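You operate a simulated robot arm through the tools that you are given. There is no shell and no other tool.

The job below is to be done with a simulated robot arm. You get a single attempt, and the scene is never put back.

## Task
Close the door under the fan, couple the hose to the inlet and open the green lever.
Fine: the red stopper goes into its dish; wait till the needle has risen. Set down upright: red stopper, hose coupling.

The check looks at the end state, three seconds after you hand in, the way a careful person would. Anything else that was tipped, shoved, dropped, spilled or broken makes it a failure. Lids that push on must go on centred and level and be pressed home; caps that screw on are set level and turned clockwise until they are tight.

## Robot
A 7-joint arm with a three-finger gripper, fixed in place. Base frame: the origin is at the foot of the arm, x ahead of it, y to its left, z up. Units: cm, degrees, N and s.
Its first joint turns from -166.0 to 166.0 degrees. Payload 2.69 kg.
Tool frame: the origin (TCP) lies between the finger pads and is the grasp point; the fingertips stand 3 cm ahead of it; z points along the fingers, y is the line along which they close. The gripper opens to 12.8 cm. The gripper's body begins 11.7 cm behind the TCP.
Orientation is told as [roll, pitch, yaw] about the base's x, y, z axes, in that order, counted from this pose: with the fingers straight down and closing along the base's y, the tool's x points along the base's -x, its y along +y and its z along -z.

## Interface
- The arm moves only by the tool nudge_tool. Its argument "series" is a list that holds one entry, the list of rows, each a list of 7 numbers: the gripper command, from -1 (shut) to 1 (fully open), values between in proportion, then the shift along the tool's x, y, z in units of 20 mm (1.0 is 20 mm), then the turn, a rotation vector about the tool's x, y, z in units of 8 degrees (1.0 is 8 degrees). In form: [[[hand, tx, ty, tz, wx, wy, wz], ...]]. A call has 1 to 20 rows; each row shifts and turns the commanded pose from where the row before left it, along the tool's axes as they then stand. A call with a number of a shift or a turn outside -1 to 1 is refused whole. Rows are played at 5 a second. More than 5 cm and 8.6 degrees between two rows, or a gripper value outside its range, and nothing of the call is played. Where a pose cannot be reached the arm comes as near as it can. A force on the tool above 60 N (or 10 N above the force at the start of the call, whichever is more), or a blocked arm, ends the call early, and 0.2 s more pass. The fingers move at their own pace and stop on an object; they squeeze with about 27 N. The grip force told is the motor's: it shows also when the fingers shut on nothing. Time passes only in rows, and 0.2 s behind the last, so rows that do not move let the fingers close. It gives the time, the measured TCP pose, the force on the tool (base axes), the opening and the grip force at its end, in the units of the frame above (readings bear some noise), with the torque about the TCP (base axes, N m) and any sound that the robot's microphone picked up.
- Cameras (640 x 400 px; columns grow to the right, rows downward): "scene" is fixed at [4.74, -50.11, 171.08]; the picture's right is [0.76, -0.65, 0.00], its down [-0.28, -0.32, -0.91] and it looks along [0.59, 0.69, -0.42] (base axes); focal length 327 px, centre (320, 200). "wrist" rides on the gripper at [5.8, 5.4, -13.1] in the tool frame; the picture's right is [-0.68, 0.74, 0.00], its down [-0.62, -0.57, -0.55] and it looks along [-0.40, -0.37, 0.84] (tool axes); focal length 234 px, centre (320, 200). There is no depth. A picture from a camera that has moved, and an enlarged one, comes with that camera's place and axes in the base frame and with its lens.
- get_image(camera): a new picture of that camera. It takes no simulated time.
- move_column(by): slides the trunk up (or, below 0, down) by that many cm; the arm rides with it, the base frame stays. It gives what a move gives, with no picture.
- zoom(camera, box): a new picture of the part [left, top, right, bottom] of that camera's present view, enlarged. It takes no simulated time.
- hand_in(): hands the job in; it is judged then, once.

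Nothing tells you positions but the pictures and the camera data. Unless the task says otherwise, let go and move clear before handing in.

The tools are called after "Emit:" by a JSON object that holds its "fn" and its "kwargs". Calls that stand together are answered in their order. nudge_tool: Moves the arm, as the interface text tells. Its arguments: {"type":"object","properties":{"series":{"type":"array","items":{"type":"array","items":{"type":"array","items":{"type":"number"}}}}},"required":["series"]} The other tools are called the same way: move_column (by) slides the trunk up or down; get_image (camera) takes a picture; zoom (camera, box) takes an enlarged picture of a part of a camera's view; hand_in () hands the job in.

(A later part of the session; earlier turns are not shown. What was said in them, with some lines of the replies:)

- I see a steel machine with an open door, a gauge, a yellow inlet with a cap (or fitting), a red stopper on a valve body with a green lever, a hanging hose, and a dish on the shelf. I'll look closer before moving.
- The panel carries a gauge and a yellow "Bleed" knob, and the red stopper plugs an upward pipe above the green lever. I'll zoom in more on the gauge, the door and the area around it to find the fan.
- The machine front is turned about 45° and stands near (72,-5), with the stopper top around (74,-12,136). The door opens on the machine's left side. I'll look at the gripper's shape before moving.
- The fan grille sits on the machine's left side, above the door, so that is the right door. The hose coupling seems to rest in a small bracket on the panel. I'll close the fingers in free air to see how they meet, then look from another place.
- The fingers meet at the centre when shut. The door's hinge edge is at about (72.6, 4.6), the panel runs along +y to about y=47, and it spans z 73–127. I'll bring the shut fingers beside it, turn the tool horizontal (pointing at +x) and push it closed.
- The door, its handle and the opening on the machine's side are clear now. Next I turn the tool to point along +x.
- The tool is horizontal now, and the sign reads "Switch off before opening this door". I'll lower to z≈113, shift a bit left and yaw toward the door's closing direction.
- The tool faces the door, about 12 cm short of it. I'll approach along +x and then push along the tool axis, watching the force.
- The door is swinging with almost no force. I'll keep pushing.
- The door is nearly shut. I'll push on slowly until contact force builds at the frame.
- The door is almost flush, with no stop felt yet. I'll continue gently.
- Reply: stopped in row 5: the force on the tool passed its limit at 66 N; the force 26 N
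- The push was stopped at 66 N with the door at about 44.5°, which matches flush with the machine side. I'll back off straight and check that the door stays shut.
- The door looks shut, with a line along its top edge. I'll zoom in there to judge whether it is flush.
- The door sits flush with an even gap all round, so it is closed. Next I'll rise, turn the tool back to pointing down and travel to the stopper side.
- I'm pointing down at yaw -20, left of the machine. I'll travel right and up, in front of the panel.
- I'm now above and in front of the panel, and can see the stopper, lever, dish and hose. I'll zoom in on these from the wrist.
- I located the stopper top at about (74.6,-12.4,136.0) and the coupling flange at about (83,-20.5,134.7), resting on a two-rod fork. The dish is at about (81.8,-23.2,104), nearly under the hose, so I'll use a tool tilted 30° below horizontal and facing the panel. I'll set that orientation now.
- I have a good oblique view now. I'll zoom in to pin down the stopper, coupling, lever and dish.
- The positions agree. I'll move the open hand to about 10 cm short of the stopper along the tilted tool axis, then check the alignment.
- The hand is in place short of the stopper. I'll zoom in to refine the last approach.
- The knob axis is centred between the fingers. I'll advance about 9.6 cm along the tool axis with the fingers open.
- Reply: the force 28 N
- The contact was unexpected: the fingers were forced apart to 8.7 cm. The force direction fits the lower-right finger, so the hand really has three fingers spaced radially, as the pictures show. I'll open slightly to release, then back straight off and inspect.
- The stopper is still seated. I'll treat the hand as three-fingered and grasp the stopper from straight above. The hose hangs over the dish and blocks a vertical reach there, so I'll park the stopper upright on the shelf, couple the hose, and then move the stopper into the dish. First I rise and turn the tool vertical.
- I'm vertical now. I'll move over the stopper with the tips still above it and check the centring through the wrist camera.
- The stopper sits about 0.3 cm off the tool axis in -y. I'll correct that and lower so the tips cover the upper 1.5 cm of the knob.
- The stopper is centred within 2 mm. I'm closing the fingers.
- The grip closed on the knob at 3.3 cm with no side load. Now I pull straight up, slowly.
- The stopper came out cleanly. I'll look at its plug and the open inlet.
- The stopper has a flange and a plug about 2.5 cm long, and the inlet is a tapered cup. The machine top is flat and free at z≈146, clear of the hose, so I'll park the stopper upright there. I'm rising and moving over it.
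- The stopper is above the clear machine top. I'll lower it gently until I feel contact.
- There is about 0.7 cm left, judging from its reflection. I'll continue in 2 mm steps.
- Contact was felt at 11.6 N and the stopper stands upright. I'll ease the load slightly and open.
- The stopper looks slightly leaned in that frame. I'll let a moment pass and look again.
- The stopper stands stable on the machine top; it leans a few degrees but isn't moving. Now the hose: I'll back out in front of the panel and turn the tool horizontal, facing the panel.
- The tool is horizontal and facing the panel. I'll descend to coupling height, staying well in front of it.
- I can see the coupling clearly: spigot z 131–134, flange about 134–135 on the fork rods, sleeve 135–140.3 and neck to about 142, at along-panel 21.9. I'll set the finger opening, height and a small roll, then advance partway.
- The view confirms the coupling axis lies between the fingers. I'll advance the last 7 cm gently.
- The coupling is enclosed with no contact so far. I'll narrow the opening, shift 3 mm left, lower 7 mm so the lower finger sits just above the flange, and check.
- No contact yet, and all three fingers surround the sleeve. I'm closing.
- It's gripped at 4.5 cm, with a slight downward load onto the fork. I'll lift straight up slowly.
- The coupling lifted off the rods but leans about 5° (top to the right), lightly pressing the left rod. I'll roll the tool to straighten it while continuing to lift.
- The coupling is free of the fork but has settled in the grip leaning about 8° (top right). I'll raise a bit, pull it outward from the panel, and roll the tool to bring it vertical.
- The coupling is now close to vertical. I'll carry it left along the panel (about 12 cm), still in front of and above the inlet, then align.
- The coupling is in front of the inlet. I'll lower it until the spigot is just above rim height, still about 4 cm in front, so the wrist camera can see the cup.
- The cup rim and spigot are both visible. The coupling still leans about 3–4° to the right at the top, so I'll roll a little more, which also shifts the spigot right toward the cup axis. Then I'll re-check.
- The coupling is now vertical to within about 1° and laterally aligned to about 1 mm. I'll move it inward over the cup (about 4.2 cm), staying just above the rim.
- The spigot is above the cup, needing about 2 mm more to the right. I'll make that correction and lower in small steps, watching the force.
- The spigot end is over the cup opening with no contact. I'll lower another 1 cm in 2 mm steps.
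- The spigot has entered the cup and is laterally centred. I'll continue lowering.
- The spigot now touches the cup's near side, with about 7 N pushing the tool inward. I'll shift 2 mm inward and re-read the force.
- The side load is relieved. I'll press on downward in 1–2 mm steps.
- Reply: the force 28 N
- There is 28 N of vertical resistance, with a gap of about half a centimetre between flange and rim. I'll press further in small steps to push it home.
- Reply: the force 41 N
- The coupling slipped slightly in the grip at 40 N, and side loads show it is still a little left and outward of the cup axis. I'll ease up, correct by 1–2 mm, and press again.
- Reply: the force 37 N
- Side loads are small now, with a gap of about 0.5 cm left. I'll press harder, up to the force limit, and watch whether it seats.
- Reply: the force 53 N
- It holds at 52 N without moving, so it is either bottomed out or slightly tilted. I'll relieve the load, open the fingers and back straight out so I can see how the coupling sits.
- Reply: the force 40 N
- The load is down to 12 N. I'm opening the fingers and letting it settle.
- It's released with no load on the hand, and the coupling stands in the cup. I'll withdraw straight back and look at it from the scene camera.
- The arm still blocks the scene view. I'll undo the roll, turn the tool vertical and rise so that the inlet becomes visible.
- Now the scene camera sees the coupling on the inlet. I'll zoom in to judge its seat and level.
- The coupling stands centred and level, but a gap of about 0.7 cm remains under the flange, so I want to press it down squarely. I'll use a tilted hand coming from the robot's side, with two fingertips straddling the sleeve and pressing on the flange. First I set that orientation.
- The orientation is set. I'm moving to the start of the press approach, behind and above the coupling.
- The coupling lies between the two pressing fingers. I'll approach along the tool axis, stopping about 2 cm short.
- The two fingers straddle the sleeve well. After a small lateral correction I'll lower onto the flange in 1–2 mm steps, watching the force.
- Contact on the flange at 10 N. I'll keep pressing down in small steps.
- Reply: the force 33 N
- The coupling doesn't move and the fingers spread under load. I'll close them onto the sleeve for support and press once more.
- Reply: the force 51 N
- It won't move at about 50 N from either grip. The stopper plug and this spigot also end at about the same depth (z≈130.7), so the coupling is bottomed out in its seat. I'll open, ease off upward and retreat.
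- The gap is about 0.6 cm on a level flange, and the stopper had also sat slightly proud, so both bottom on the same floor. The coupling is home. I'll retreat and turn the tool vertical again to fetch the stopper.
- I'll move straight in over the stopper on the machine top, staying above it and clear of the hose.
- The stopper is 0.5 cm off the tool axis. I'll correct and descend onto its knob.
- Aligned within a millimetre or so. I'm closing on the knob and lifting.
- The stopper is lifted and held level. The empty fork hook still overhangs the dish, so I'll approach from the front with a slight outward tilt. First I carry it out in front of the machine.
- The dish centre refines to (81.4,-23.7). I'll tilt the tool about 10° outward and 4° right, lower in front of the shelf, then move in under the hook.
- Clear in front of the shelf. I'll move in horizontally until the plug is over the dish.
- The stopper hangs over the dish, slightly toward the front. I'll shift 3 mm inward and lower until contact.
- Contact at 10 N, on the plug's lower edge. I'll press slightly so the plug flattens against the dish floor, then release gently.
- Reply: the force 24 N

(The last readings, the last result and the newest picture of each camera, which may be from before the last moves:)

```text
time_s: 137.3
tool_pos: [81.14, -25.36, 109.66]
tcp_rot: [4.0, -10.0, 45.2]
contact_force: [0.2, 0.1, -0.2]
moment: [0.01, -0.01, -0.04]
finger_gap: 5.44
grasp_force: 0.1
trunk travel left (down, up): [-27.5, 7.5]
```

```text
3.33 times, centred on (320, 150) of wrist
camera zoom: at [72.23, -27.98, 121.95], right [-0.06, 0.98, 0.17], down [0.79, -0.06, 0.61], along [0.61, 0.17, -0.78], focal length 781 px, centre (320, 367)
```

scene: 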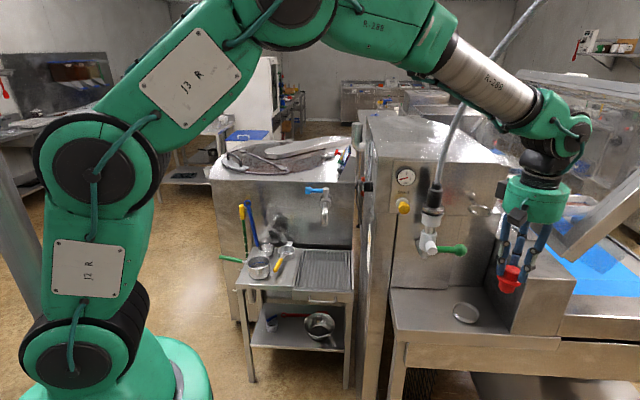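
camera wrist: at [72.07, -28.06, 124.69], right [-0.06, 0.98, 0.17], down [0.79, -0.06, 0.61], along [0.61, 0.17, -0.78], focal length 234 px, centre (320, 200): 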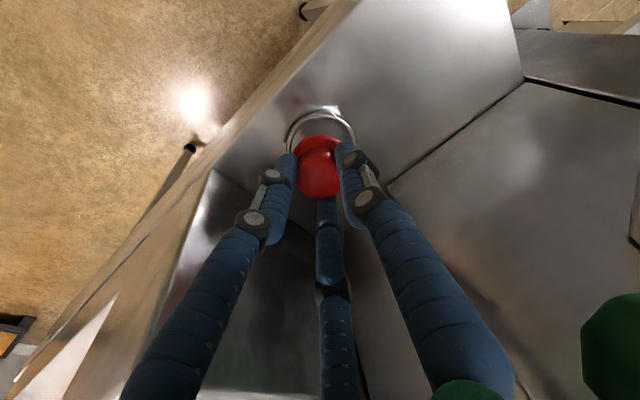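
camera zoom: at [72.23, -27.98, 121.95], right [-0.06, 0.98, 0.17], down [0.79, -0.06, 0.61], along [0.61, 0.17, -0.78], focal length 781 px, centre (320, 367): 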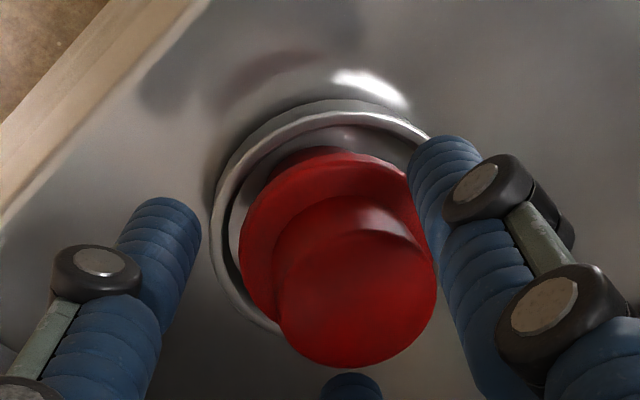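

Released; the stopper stands in the dish and may be touching the left finger. I'll open further and rise straight along the tool axis.

Emit:
{"fn": "nudge_tool", "kwargs": {"series": [[[-0.05, 0, 0, 0, 0, 0, 0], [0.05, 0, 0, 0, 0, 0, 0], [0.1, 0, 0, 0, 0, 0, 0], [0.1, 0, 0, 0, 0, 0, 0]]]}}

Emit:
{"fn": "zoom", "kwargs": {"camera": "scene", "box": [440, 270, 500, 330]}}

Emit:
{"fn": "zoom", "kwargs": {"camera": "wrist", "box": [270, 90, 370, 210]}}

```text
time_s: 138.3
tool_pos: [81.08, -25.36, 109.71]
tcp_rot: [4.2, -10.0, 45.3]
contact_force: [-0.1, 0.0, 0.3]
moment: [0.02, 0.01, -0.01]
finger_gap: 7.04
grasp_force: 0.1
trunk travel left (down, up): [-27.5, 7.5]
```

```text
6.67 times, centred on (470, 300) of scene
camera zoom: at [4.74, -50.11, 171.08], right [0.76, -0.65, 0.0], down [-0.28, -0.32, -0.91], along [0.59, 0.69, -0.42], focal length 2181 px, centre (-680, -467)
```

zoom: 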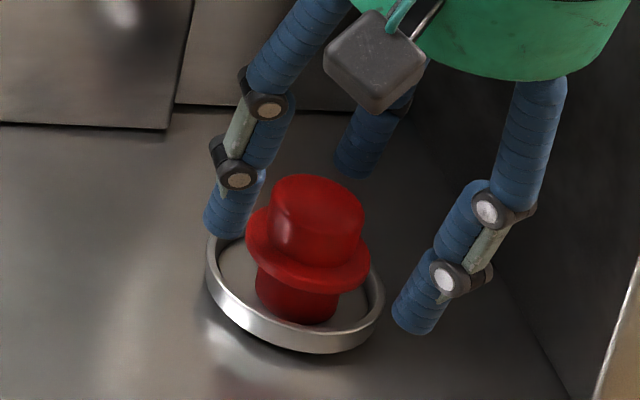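

```text
3.33 times, centred on (320, 150) of wrist
camera zoom: at [72.23, -27.98, 121.95], right [-0.06, 0.98, 0.17], down [0.79, -0.06, 0.61], along [0.61, 0.17, -0.78], focal length 781 px, centre (320, 367)
```

zoom: 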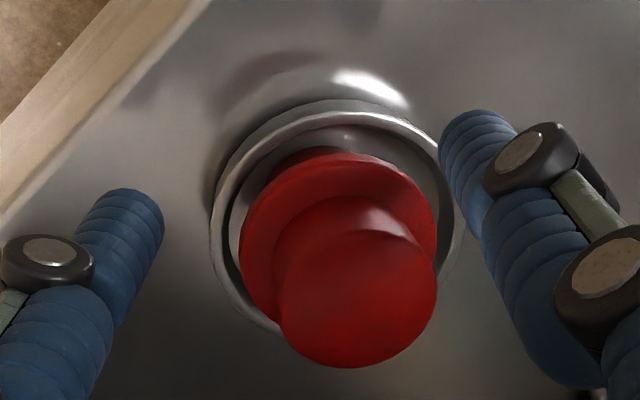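

The stopper stands upright in its dish. I'll rise along the tool axis to clear the knob, then move straight out.

Emit:
{"fn": "nudge_tool", "kwargs": {"series": [[[0.1, 0, 0, -0.3, 0, 0, 0], [0.1, 0, 0, -0.4, 0, 0, 0], [0.1, 0, 0, -0.5, 0, 0, 0], [0.1, 0, 0, -0.5, 0, 0, 0], [0.1, 0.5, 0.01, -0.09, 0, 0, 0], [0.1, 0.843, 0.014, -0.15, 0, 0, 0], [0.1, 0.843, 0.014, -0.15, 0, 0, 0], [0.1, 0.843, 0.014, -0.15, 0, 0, 0], [0.1, 0.843, 0.014, -0.15, 0, 0, 0], [0.1, 0.843, 0.014, -0.15, 0, 0, 0], [0.1, 0.843, 0.014, -0.15, 0, 0, 0], [0.1, 0.843, 0.014, -0.15, 0, 0, 0]]]}}

Emit:
{"fn": "get_image", "kwargs": {"camera": "wrist"}}

Emit:
{"fn": "zoom", "kwargs": {"camera": "scene", "box": [390, 160, 550, 340]}}

Emit:
{"fn": "zoom", "kwargs": {"camera": "scene", "box": [440, 270, 500, 330]}}

```text
time_s: 140.9
tool_pos: [71.56, -35.33, 113.26]
tcp_rot: [4.0, -10.0, 45.2]
contact_force: [0.0, -0.3, 0.2]
moment: [0.02, 0.0, -0.03]
finger_gap: 7.03
grasp_force: 0.0
trunk travel left (down, up): [-27.5, 7.5]
```

```text
taken
camera wrist: at [62.63, -37.9, 125.39], right [-0.06, 0.98, 0.17], down [0.79, -0.06, 0.61], along [0.61, 0.17, -0.78], focal length 234 px, centre (320, 200)
```

wrist: 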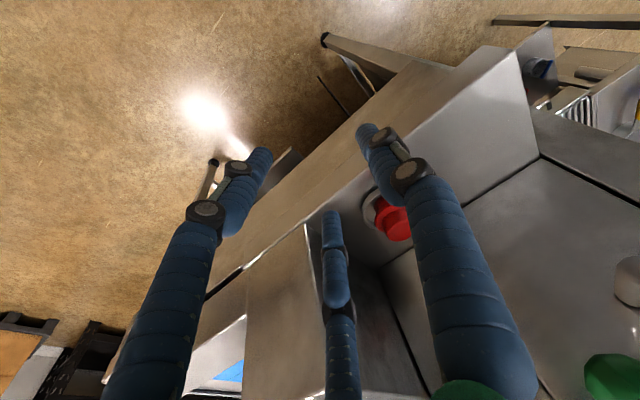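

```text
2.22 times, centred on (470, 250) of scene
camera zoom: at [4.74, -50.11, 171.08], right [0.76, -0.65, 0.0], down [-0.28, -0.32, -0.91], along [0.59, 0.69, -0.42], focal length 727 px, centre (-13, 89)
```

zoom: 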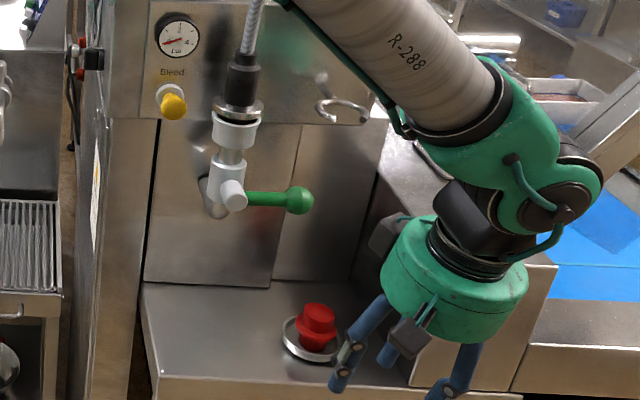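

```text
6.67 times, centred on (470, 300) of scene
camera zoom: at [4.74, -50.11, 171.08], right [0.76, -0.65, 0.0], down [-0.28, -0.32, -0.91], along [0.59, 0.69, -0.42], focal length 2181 px, centre (-680, -467)
```

zoom: 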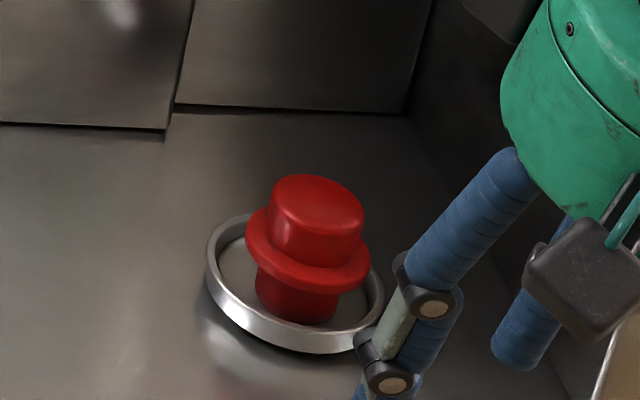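

The stopper is upright in its dish. Next is the green lever, which is horizontal (across the pipe) and so closed. I'll rise, close the fingers and turn the tool horizontal so the closed fingers act as a peg.

Emit:
{"fn": "nudge_tool", "kwargs": {"series": [[[-1, 0, 0, 0, 0.5, 0, 0], [-1, -0.174, 0.54, -0.985, 0, 0, 0], [-1, -0.174, 0.54, -0.985, 0, 0, 0], [-1, -0.174, 0.54, -0.985, 0, 0, 0], [-1, -0.174, 0.54, -0.985, 0, 0, 0], [-1, -0.174, 0.54, -0.985, 0, 0, 0], [-1, -0.174, 0.54, -0.985, 0, 0, 0], [-1, -0.174, 0.54, -0.985, 0, 0, 0], [-1, 0, 0, 0, 0, -1, 0], [-1, 0, 0, 0, 0, -1, 0], [-1, 0, 0, 0, 0, -1, 0], [-1, 0, 0, 0, 0, -1, 0], [-1, 0, 0, 0, 0, -1, 0], [-1, 0, 0, 0, 0, -1, 0], [-1, 0, 0, 0, 0, -1, 0], [-1, 0, 0, 0, 0, -1, 0], [-1, 0, 0, 0, 0, -1, 0], [-1, 0, 0, 0, 0, -1, 0]]]}}

Emit:
{"fn": "get_image", "kwargs": {"camera": "wrist"}}

Emit:
{"fn": "get_image", "kwargs": {"camera": "scene"}}

```text
time_s: 144.7
tool_pos: [66.21, -29.91, 127.17]
tcp_rot: [-177.5, -89.9, -137.3]
contact_force: [0.3, 0.0, -0.5]
moment: [0.0, 0.01, 0.01]
finger_gap: 0.23
grasp_force: 27.1
trunk travel left (down, up): [-27.5, 7.5]
```

```text
taken
camera wrist: at [53.1, -35.34, 121.29], right [-0.52, 0.52, 0.68], down [0.01, -0.79, 0.61], along [0.85, 0.33, 0.41], focal length 234 px, centre (320, 200)
```

wrist: 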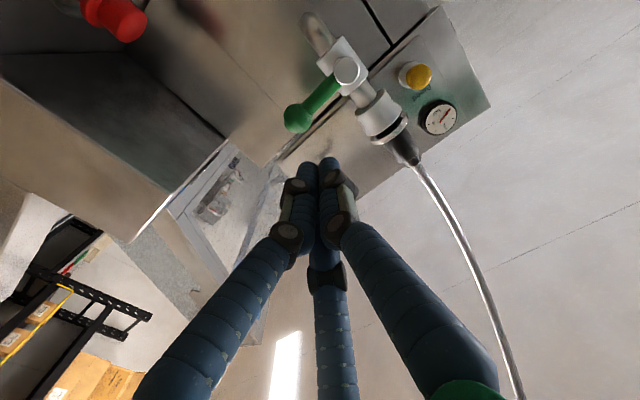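

```text
taken
```

scene: 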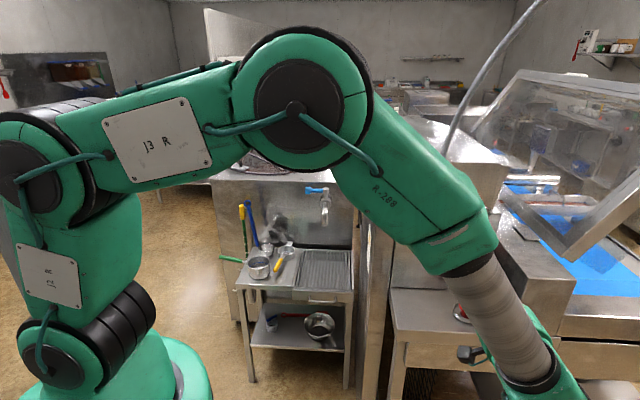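

Emit:
{"fn": "zoom", "kwargs": {"camera": "wrist", "box": [260, 20, 440, 180]}}

```text
2.50 times, centred on (350, 100) of wrist
camera zoom: at [53.1, -35.34, 121.29], right [-0.52, 0.52, 0.68], down [0.01, -0.79, 0.61], along [0.85, 0.33, 0.41], focal length 585 px, centre (245, 450)
```

zoom: 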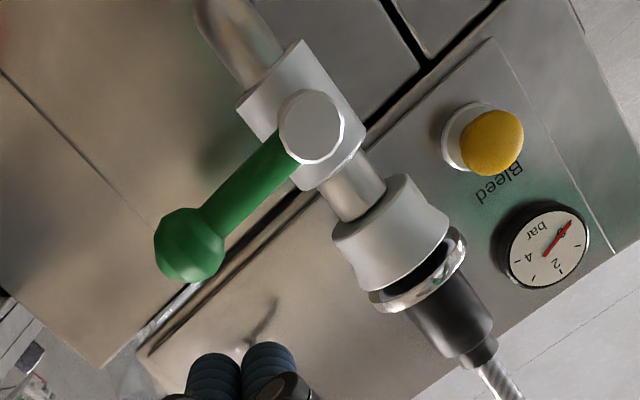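

The lever pivots at about along 10.25, z 124.5, with its ball at about along 17.5 in a plane about 9.5 cm off the panel. Turning it down, in line with the pipe, has a free path, while up would foul the cup. I'll bring the closed fingers in just above the lever.

Emit:
{"fn": "nudge_tool", "kwargs": {"series": [[[-1, -0.8, 0.3, 0, 0, 0, 0], [-1, 0, 0, 0.97, 0, 0, 0], [-1, 0, 0, 0.97, 0, 0, 0], [-1, 0, 0, 0.97, 0, 0, 0], [-1, 0, 0, 0.97, 0, 0, 0], [-1, 0, 0, 0.97, 0, 0, 0], [-1, 0, 0, 0.97, 0, 0, 0], [-1, 0, 0, 0.95, 0, 0, 0], [-1, 0, 0, 0, 0, 0, 0]]]}}

Emit:
{"fn": "get_image", "kwargs": {"camera": "wrist"}}

Emit:
{"fn": "get_image", "kwargs": {"camera": "scene"}}

```text
time_s: 146.7
tool_pos: [75.37, -19.77, 128.72]
tcp_rot: [93.7, -90.0, -48.6]
contact_force: [-0.9, 1.0, 0.4]
moment: [0.01, 0.0, 0.0]
finger_gap: 0.21
grasp_force: 27.1
trunk travel left (down, up): [-27.5, 7.5]
```

```text
taken
camera wrist: at [62.22, -25.24, 122.89], right [-0.52, 0.52, 0.68], down [0.01, -0.79, 0.62], along [0.85, 0.33, 0.4], focal length 234 px, centre (320, 200)
```

wrist: 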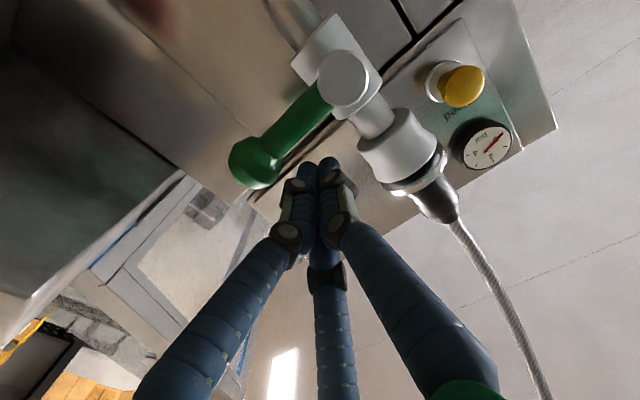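

```text
taken
```

scene: 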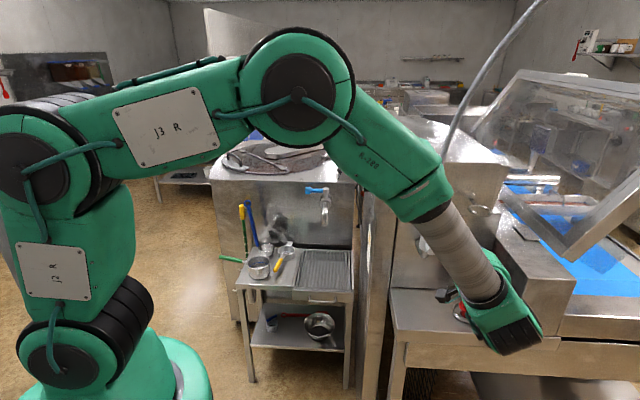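

The peg is above the lever. I'll push down in small steps and watch the force and the lever.

Emit:
{"fn": "nudge_tool", "kwargs": {"series": [[[-1, 0.425, 0.012, 0, 0, 0, 0], [-1, 0.425, 0.012, 0, 0, 0, 0], [-1, 0.252, -0.077, 0, 0, 0, 0], [-1, 0.252, -0.077, 0, 0, 0, 0], [-1, 0.252, -0.077, 0, 0, 0, 0], [-1, 0, 0, 0, 0, 0, 0]]]}}

Emit:
{"fn": "get_image", "kwargs": {"camera": "wrist"}}

```text
time_s: 148.1
tool_pos: [75.67, -20.24, 125.5]
tcp_rot: [90.2, -89.8, -45.1]
contact_force: [-1.4, 0.7, 2.3]
moment: [0.0, 0.02, -0.01]
finger_gap: 0.21
grasp_force: 27.3
trunk travel left (down, up): [-27.5, 7.5]
```

```text
taken
camera wrist: at [62.5, -25.56, 119.59], right [-0.52, 0.52, 0.68], down [0.01, -0.79, 0.62], along [0.85, 0.33, 0.4], focal length 234 px, centre (320, 200)
```

wrist: 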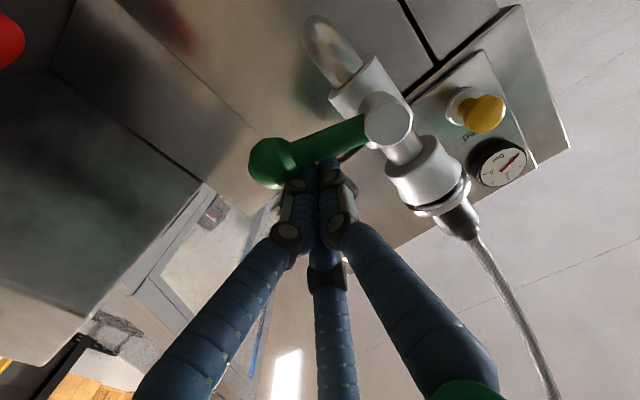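

The lever turns downward easily. I'll continue along its arc.

Emit:
{"fn": "nudge_tool", "kwargs": {"series": [[[-1, 0.393, -0.012, 0, 0, 0, 0], [-1, 0.393, -0.012, 0, 0, 0, 0], [-1, 0.385, 0.088, 0, 0, 0, 0], [-1, 0.385, 0.088, 0, 0, 0, 0], [-1, 0.348, 0.185, 0, 0, 0, 0], [-1, 0.348, 0.185, 0, 0, 0, 0], [-1, 0, 0, 0, 0, 0, 0]]]}}

Emit:
{"fn": "get_image", "kwargs": {"camera": "wrist"}}

```text
time_s: 149.7
tool_pos: [75.06, -19.39, 120.75]
tcp_rot: [74.6, -90.0, -29.3]
contact_force: [0.5, -0.5, 0.3]
moment: [0.01, -0.01, 0.0]
finger_gap: 0.21
grasp_force: 27.1
trunk travel left (down, up): [-27.5, 7.5]
```

```text
taken
camera wrist: at [61.89, -24.82, 115.0], right [-0.52, 0.52, 0.68], down [0.02, -0.79, 0.62], along [0.85, 0.33, 0.4], focal length 234 px, centre (320, 200)
```

wrist: 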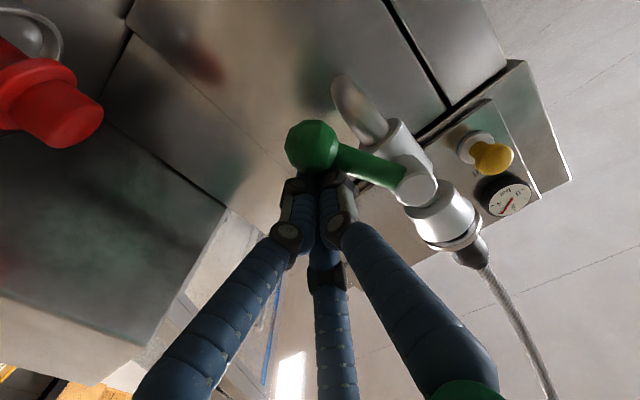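

Emit:
{"fn": "nudge_tool", "kwargs": {"series": [[[-1, 0.288, 0.273, 0, 0, 0, 0], [-1, 0.288, 0.273, 0, 0, 0, 0], [-1, 0.21, 0.333, 0, 0, 0, 0], [-1, 0.21, 0.333, 0, 0, 0, 0], [-1, 0, 0, 0, 0, 0, 0]]]}}

Emit:
{"fn": "get_image", "kwargs": {"camera": "wrist"}}

Emit:
{"fn": "zoom", "kwargs": {"camera": "wrist", "box": [280, 60, 540, 260]}}

```text
time_s: 150.6
tool_pos: [74.08, -18.53, 119.88]
tcp_rot: [-115.7, -89.2, 160.3]
contact_force: [8.2, -8.8, 2.8]
moment: [-0.06, 0.16, -0.07]
finger_gap: 0.21
grasp_force: 27.4
trunk travel left (down, up): [-27.5, 7.5]
stopped in row 4: the force on the tool passed its limit at 69 N (the readings are from after the stop); the commanded pose is now the measured one
```

```text
taken
camera wrist: at [60.92, -23.89, 113.91], right [-0.53, 0.53, 0.67], down [0.0, -0.79, 0.62], along [0.85, 0.32, 0.41], focal length 234 px, centre (320, 200)
```

wrist: 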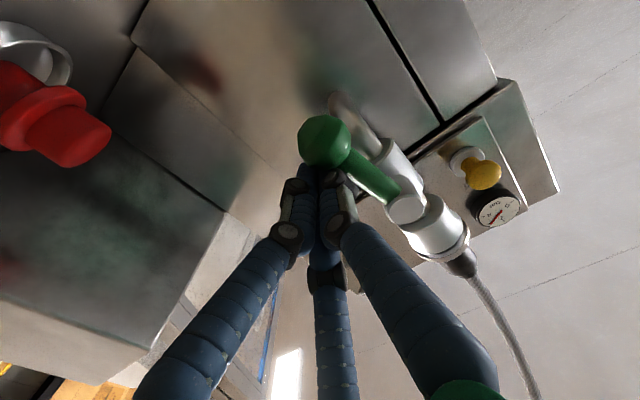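

```text
2.00 times, centred on (410, 160) of wrist
camera zoom: at [60.92, -23.89, 113.91], right [-0.53, 0.53, 0.67], down [0.0, -0.79, 0.62], along [0.85, 0.32, 0.41], focal length 468 px, centre (140, 280)
```

zoom: 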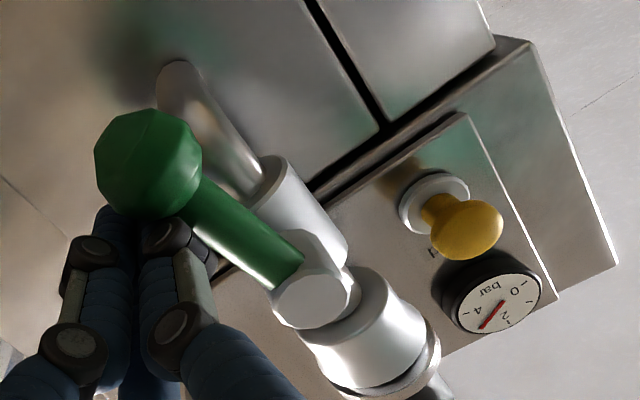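

The push hit a firm stop with the lever near vertical, and the gauge needle has already risen to around 3. I'll back the peg off and check the lever and gauge.

Emit:
{"fn": "nudge_tool", "kwargs": {"series": [[[-1, 0, -0.3, 0, 0, 0, 0], [-1, 0, -0.5, 0, 0, 0, 0], [-1, 0, -0.3, -0.4, 0, 0, 0], [-1, 0, 0, -0.8, 0, 0, 0], [-1, 0, 0, -1, 0, 0, 0], [-1, 0, 0, -1, 0, 0, 0], [-1, 0, 0, -1, 0, 0, 0], [-1, 0, 0, -1, 0, 0, 0], [-1, 0, 0, -1, 0, 0, 0], [-1, 0, 0, -1, 0, 0, 0]]]}}

Emit:
{"fn": "get_image", "kwargs": {"camera": "wrist"}}

Emit:
{"fn": "zoom", "kwargs": {"camera": "wrist", "box": [260, 0, 500, 200]}}

Emit:
{"fn": "get_image", "kwargs": {"camera": "scene"}}

```text
time_s: 152.8
tool_pos: [65.08, -29.8, 119.96]
tcp_rot: [-114.2, -89.3, 158.9]
contact_force: [0.0, 0.1, -0.4]
moment: [0.0, -0.04, -0.03]
finger_gap: 0.22
grasp_force: 27.0
trunk travel left (down, up): [-27.5, 7.5]
```

```text
taken
camera wrist: at [51.96, -35.33, 113.89], right [-0.53, 0.53, 0.67], down [0.0, -0.79, 0.62], along [0.85, 0.33, 0.41], focal length 234 px, centre (320, 200)
```

wrist: 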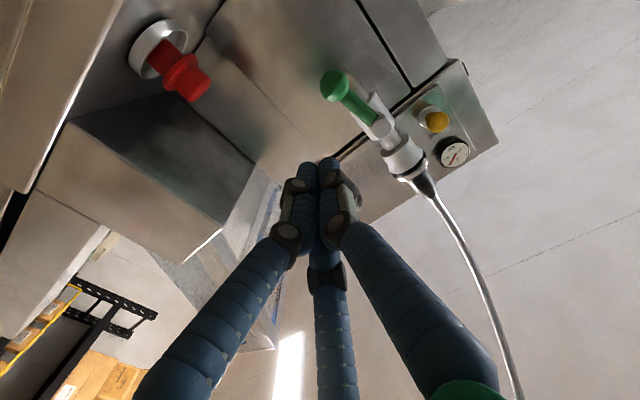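

```text
2.00 times, centred on (380, 100) of wrist
camera zoom: at [51.96, -35.33, 113.89], right [-0.53, 0.53, 0.67], down [0.0, -0.79, 0.62], along [0.85, 0.33, 0.41], focal length 468 px, centre (200, 400)
```

zoom: 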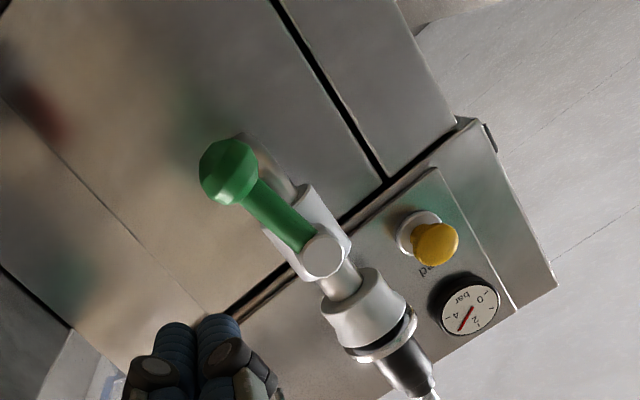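

```text
taken
```

scene: 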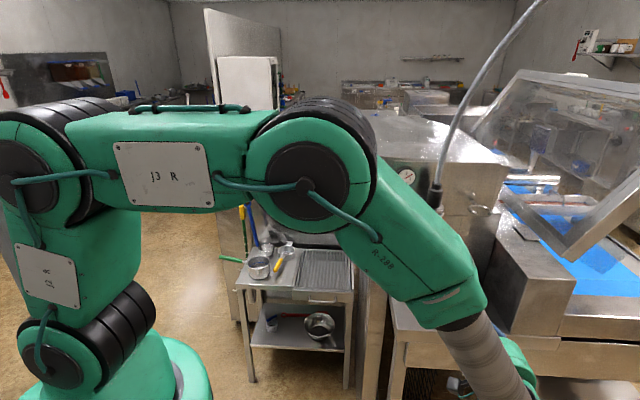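

Emit:
{"fn": "zoom", "kwargs": {"camera": "scene", "box": [390, 160, 430, 195]}}

Emit:
{"fn": "zoom", "kwargs": {"camera": "wrist", "box": [340, 50, 480, 200]}}

```text
11.43 times, centred on (410, 178) of scene
camera zoom: at [4.74, -50.11, 171.08], right [0.76, -0.65, 0.0], down [-0.28, -0.32, -0.91], along [0.59, 0.69, -0.42], focal length 3739 px, centre (-709, 457)
```

zoom: 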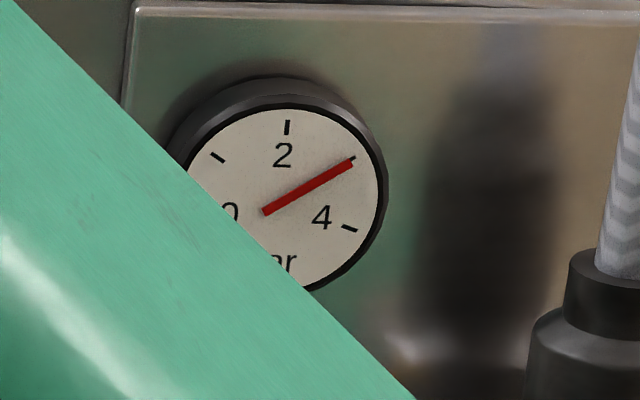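

```text
2.67 times, centred on (410, 125) of wrist
camera zoom: at [51.96, -35.33, 113.89], right [-0.53, 0.53, 0.67], down [0.0, -0.79, 0.62], along [0.85, 0.33, 0.41], focal length 624 px, centre (80, 400)
```

zoom: 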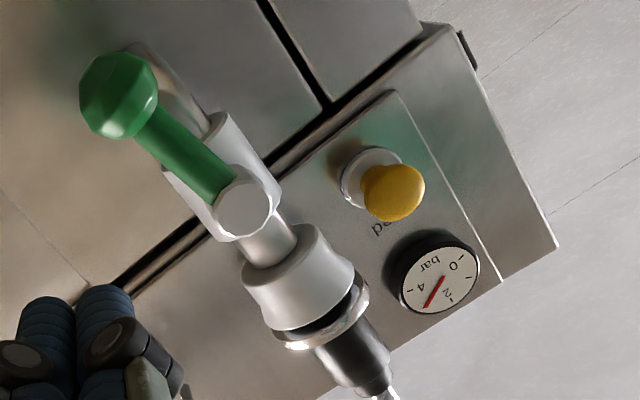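

The needle stands at 3 bar and has clearly risen, so the coupling is sealed and the valve is open. The lever still looks about 10° short of vertical, so I'll nudge its ball gently to its end stop from the side.

Emit:
{"fn": "nudge_tool", "kwargs": {"series": [[[-1, 0.69, -0.5, 0, 0, 0, 0], [-1, 0.69, -0.3, 0, 0, 0, 0], [-1, 0, 0, 0.9, 0, 0, 0], [-1, 0, 0, 0.9, 0, 0, 0], [-1, 0, 0, 0.9, 0, 0, 0], [-1, 0, 0, 0.9, 0, 0, 0], [-1, 0, 0, 0.9, 0, 0, 0], [-1, 0, 0, 0.9, 0, 0, 0], [-1, 0, 0, 0.9, 0, 0, 0], [-1, 0, 0, 0.8, 0, 0, 0], [-1, 0, 0, 0, 0, 0, 0]]]}}

Emit:
{"fn": "get_image", "kwargs": {"camera": "wrist"}}

```text
time_s: 155.2
tool_pos: [76.52, -21.08, 117.15]
tcp_rot: [-113.3, -89.3, 157.9]
contact_force: [0.1, 0.0, 0.0]
moment: [0.02, -0.04, -0.01]
finger_gap: 0.25
grasp_force: 26.6
trunk travel left (down, up): [-27.5, 7.5]
```

```text
taken
camera wrist: at [63.51, -26.41, 111.14], right [-0.53, 0.53, 0.67], down [0.0, -0.79, 0.62], along [0.85, 0.33, 0.41], focal length 234 px, centre (320, 200)
```

wrist: 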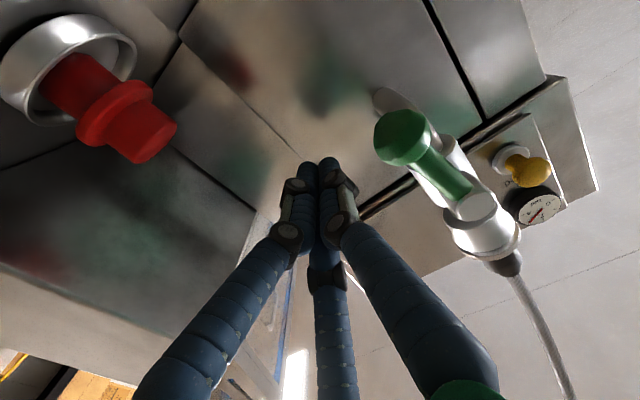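

Emit:
{"fn": "nudge_tool", "kwargs": {"series": [[[-1, 0, 0.5, 0, 0, 0, 0], [-1, 0, 0.4, 0, 0, 0, 0], [-1, 0, 0.2, 0, 0, 0, 0], [-1, 0, 0.2, 0, 0, 0, 0], [-1, 0, 0.2, 0, 0, 0, 0], [-1, 0, 0, 0, 0, 0, 0]]]}}

Emit:
{"fn": "get_image", "kwargs": {"camera": "wrist"}}

```text
time_s: 156.6
tool_pos: [74.6, -19.28, 117.06]
tcp_rot: [-114.3, -89.2, 158.9]
contact_force: [26.0, -18.2, 0.9]
moment: [0.04, 0.05, -0.21]
finger_gap: 0.19
grasp_force: 26.8
trunk travel left (down, up): [-27.5, 7.5]
```

```text
taken
camera wrist: at [61.54, -24.61, 111.09], right [-0.52, 0.53, 0.67], down [0.0, -0.79, 0.62], along [0.85, 0.32, 0.41], focal length 234 px, centre (320, 200)
```

wrist: 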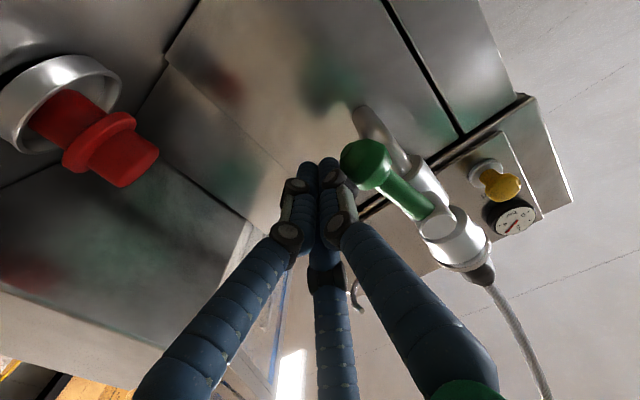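

The ball resists 31 N, so the lever is at its end stop and fully open. I'll back away, raise the arm clear and check everything.

Emit:
{"fn": "nudge_tool", "kwargs": {"series": [[[-1, 0, -0.3, 0, 0, 0, 0], [-1, 0, -0.5, 0, 0, 0, 0], [-1, 0, -0.2, -0.4, 0, 0, 0], [-1, 0, 0, -1, 0, 0, 0], [-1, 0, 0, -1, 0, 0, 0], [-1, 0, 0, -1, 0, 0, 0], [-1, 0, 0, -1, 0, 0, 0], [-1, 0, 0, -1, 0, 0, 0], [-1, 0, 0, -1, 0, 0, 0], [-1, 0, 0, -1, 0, 0, 0], [-1, 0, 0, -1, 0, 0, 0], [-1, -1, 0, 0, 0, 0, 0], [-1, -1, 0, 0, 0, 0, 0], [-1, -1, 0, 0, 0, 0, 0], [-1, -1, 0, 0, 0, 0, 0], [-1, -1, 0, 0, 0, 0, 0], [-1, -1, 0, 0, 0, 0, 0]]]}}

Emit:
{"fn": "nudge_tool", "kwargs": {"series": [[[-1, 0, 0, 0, 0, 1, 0], [-1, 0, 0, 0, 0, 1, 0], [-1, 0, 0, 0, 0, 1, 0], [-1, 0, 0, 0, 0, 1, 0], [-1, 0, 0, 0, 0, 1, 0], [-1, 0, 0, 0, 0, 1, 0], [-1, 0, 0, 0, 0, 1, 0], [-1, 0, 0, 0, 0, 1, 0], [-1, 0, 0, 0, 0, 1, 0], [-1, 0, 0, 0, 0, 1, 0], [-1, 0, 0, 0, 0, 1, 0], [-1, 0, 0, -1, 0, 0, 0], [-1, 0, 0, -1, 0, 0, 0], [-1, 0, 0, -1, 0, 0, 0], [-1, 0, 0, -1, 0, 0, 0], [-1, 0, 0, -1, 0, 0, 0], [-1, 0, 0, -1, 0, 0, 0], [-1, 0, 0, -1, 0, 0, 0]]]}}

Emit:
{"fn": "get_image", "kwargs": {"camera": "scene"}}

Emit:
{"fn": "get_image", "kwargs": {"camera": "wrist"}}

```text
time_s: 160.2
tool_pos: [63.57, -32.29, 129.05]
tcp_rot: [-116.3, -89.4, 160.8]
contact_force: [0.6, -0.1, -0.7]
moment: [0.0, 0.0, -0.02]
finger_gap: 0.21
grasp_force: 26.7
trunk travel left (down, up): [-27.5, 7.5]
```

```text
time_s: 164.0
tool_pos: [63.03, -32.43, 143.12]
tcp_rot: [-0.6, -2.3, 44.8]
contact_force: [-0.8, 0.2, -0.8]
moment: [0.02, -0.01, 0.0]
finger_gap: 0.22
grasp_force: 27.6
trunk travel left (down, up): [-27.5, 7.5]
```

```text
taken
```

scene: 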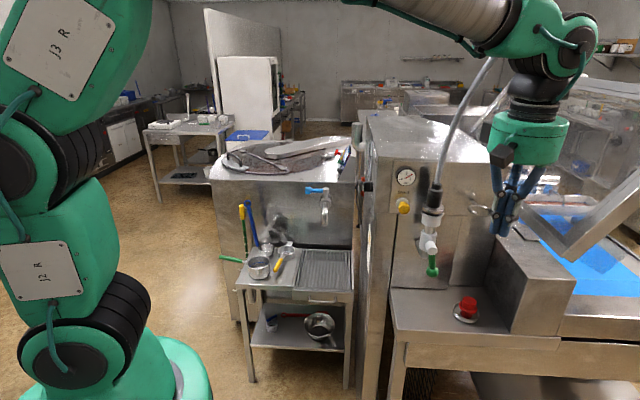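

```text
taken
camera wrist: at [54.56, -32.95, 155.84], right [-0.04, 1.0, 0.02], down [0.82, 0.02, 0.58], along [0.58, 0.04, -0.82], focal length 234 px, centre (320, 200)
```

wrist: 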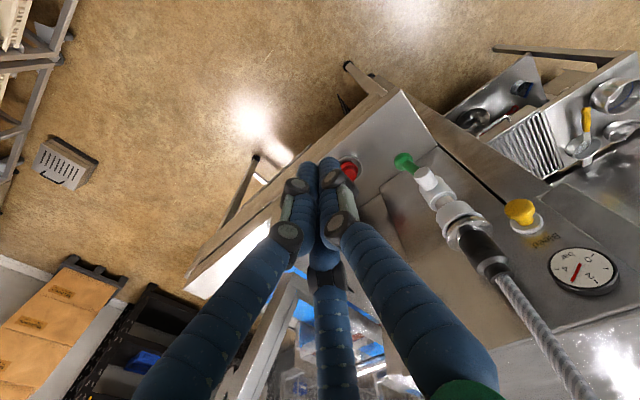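

The scene is clear. I'll zoom in on the lever, gauge, coupling, stopper and door for a final check.

Emit:
{"fn": "zoom", "kwargs": {"camera": "scene", "box": [390, 160, 470, 290]}}

Emit:
{"fn": "zoom", "kwargs": {"camera": "scene", "box": [440, 270, 500, 330]}}

Emit:
{"fn": "zoom", "kwargs": {"camera": "scene", "box": [340, 130, 420, 260]}}

Emit:
{"fn": "zoom", "kwargs": {"camera": "wrist", "box": [370, 130, 630, 310]}}

```text
3.08 times, centred on (430, 225) of scene
camera zoom: at [4.74, -50.11, 171.08], right [0.76, -0.65, 0.0], down [-0.28, -0.32, -0.91], along [0.59, 0.69, -0.42], focal length 1007 px, centre (-18, 123)
```

zoom: 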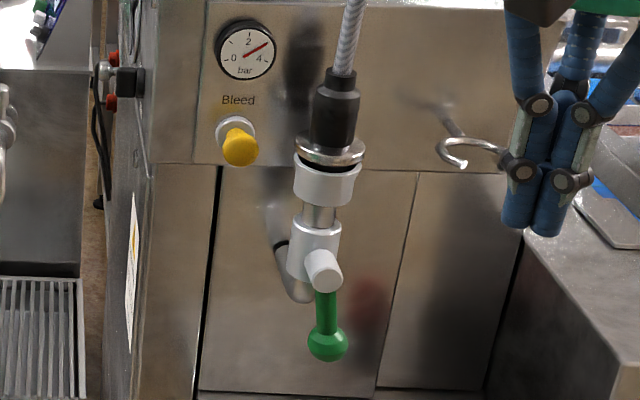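

```text
6.67 times, centred on (470, 300) of scene
camera zoom: at [4.74, -50.11, 171.08], right [0.76, -0.65, 0.0], down [-0.28, -0.32, -0.91], along [0.59, 0.69, -0.42], focal length 2181 px, centre (-680, -467)
```

zoom: 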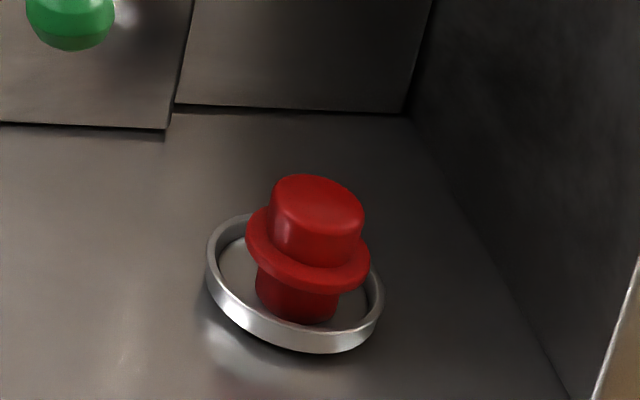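

```text
3.08 times, centred on (380, 195) of scene
camera zoom: at [4.74, -50.11, 171.08], right [0.76, -0.65, 0.0], down [-0.28, -0.32, -0.91], along [0.59, 0.69, -0.42], focal length 1007 px, centre (135, 215)
```

zoom: 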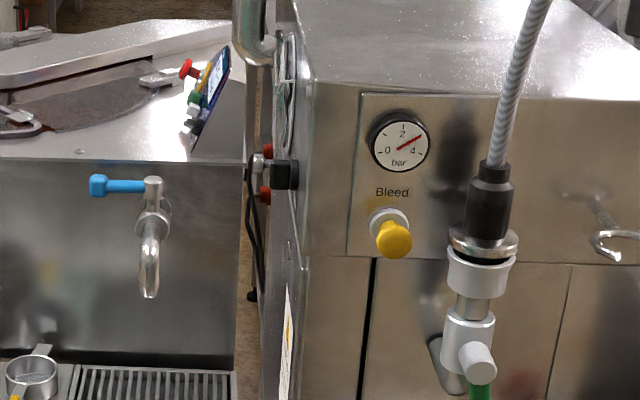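

```text
2.22 times, centred on (500, 220) of wrist
camera zoom: at [54.56, -32.95, 155.84], right [-0.04, 1.0, 0.02], down [0.82, 0.02, 0.58], along [0.58, 0.04, -0.82], focal length 520 px, centre (-80, 156)
```

zoom: 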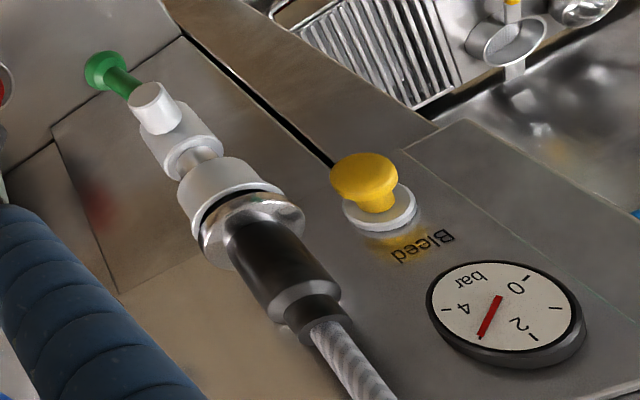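

Everything checks out:
- **Door:** flush and closed.
- **Hose coupling:** upright and level on the inlet.
- **Green lever:** turned down against its end stop.
- **Gauge:** needle steady at 3 bar.
- **Red stopper:** upright in its dish.

The hand is empty and clear, so I'm handing in.

Emit:
{"fn": "hand_in", "kwargs": {}}

```text
The job is handed in.
```

The job is handed in, with every step done and nothing knocked over that I could see. The coupling stopped with about 0.6 cm still showing under its flange.

- **Door:** the door under the fan is closed, flush with an even gap around it.
- **Hose coupling:** it stands upright and level on the inlet. It would not go further at about 50 N from two different grips, and the stopper's plug ended at about the same depth. I took it as home, and the pressure building up supports that.
- **Green lever:** it is turned down against its end stop, about 10° short of straight down by my estimate. It held against a 31 N push there.
- **Gauge:** the needle rose from 0 to 3 bar and stayed there.
- **Red stopper:** it is upright in its dish. The hose was hanging over the dish, so I stood the stopper on top of the machine until the hose was coupled.

On the first try at the stopper, a finger pressed against the inlet with about 28 N. Nothing moved and I saw no damage.
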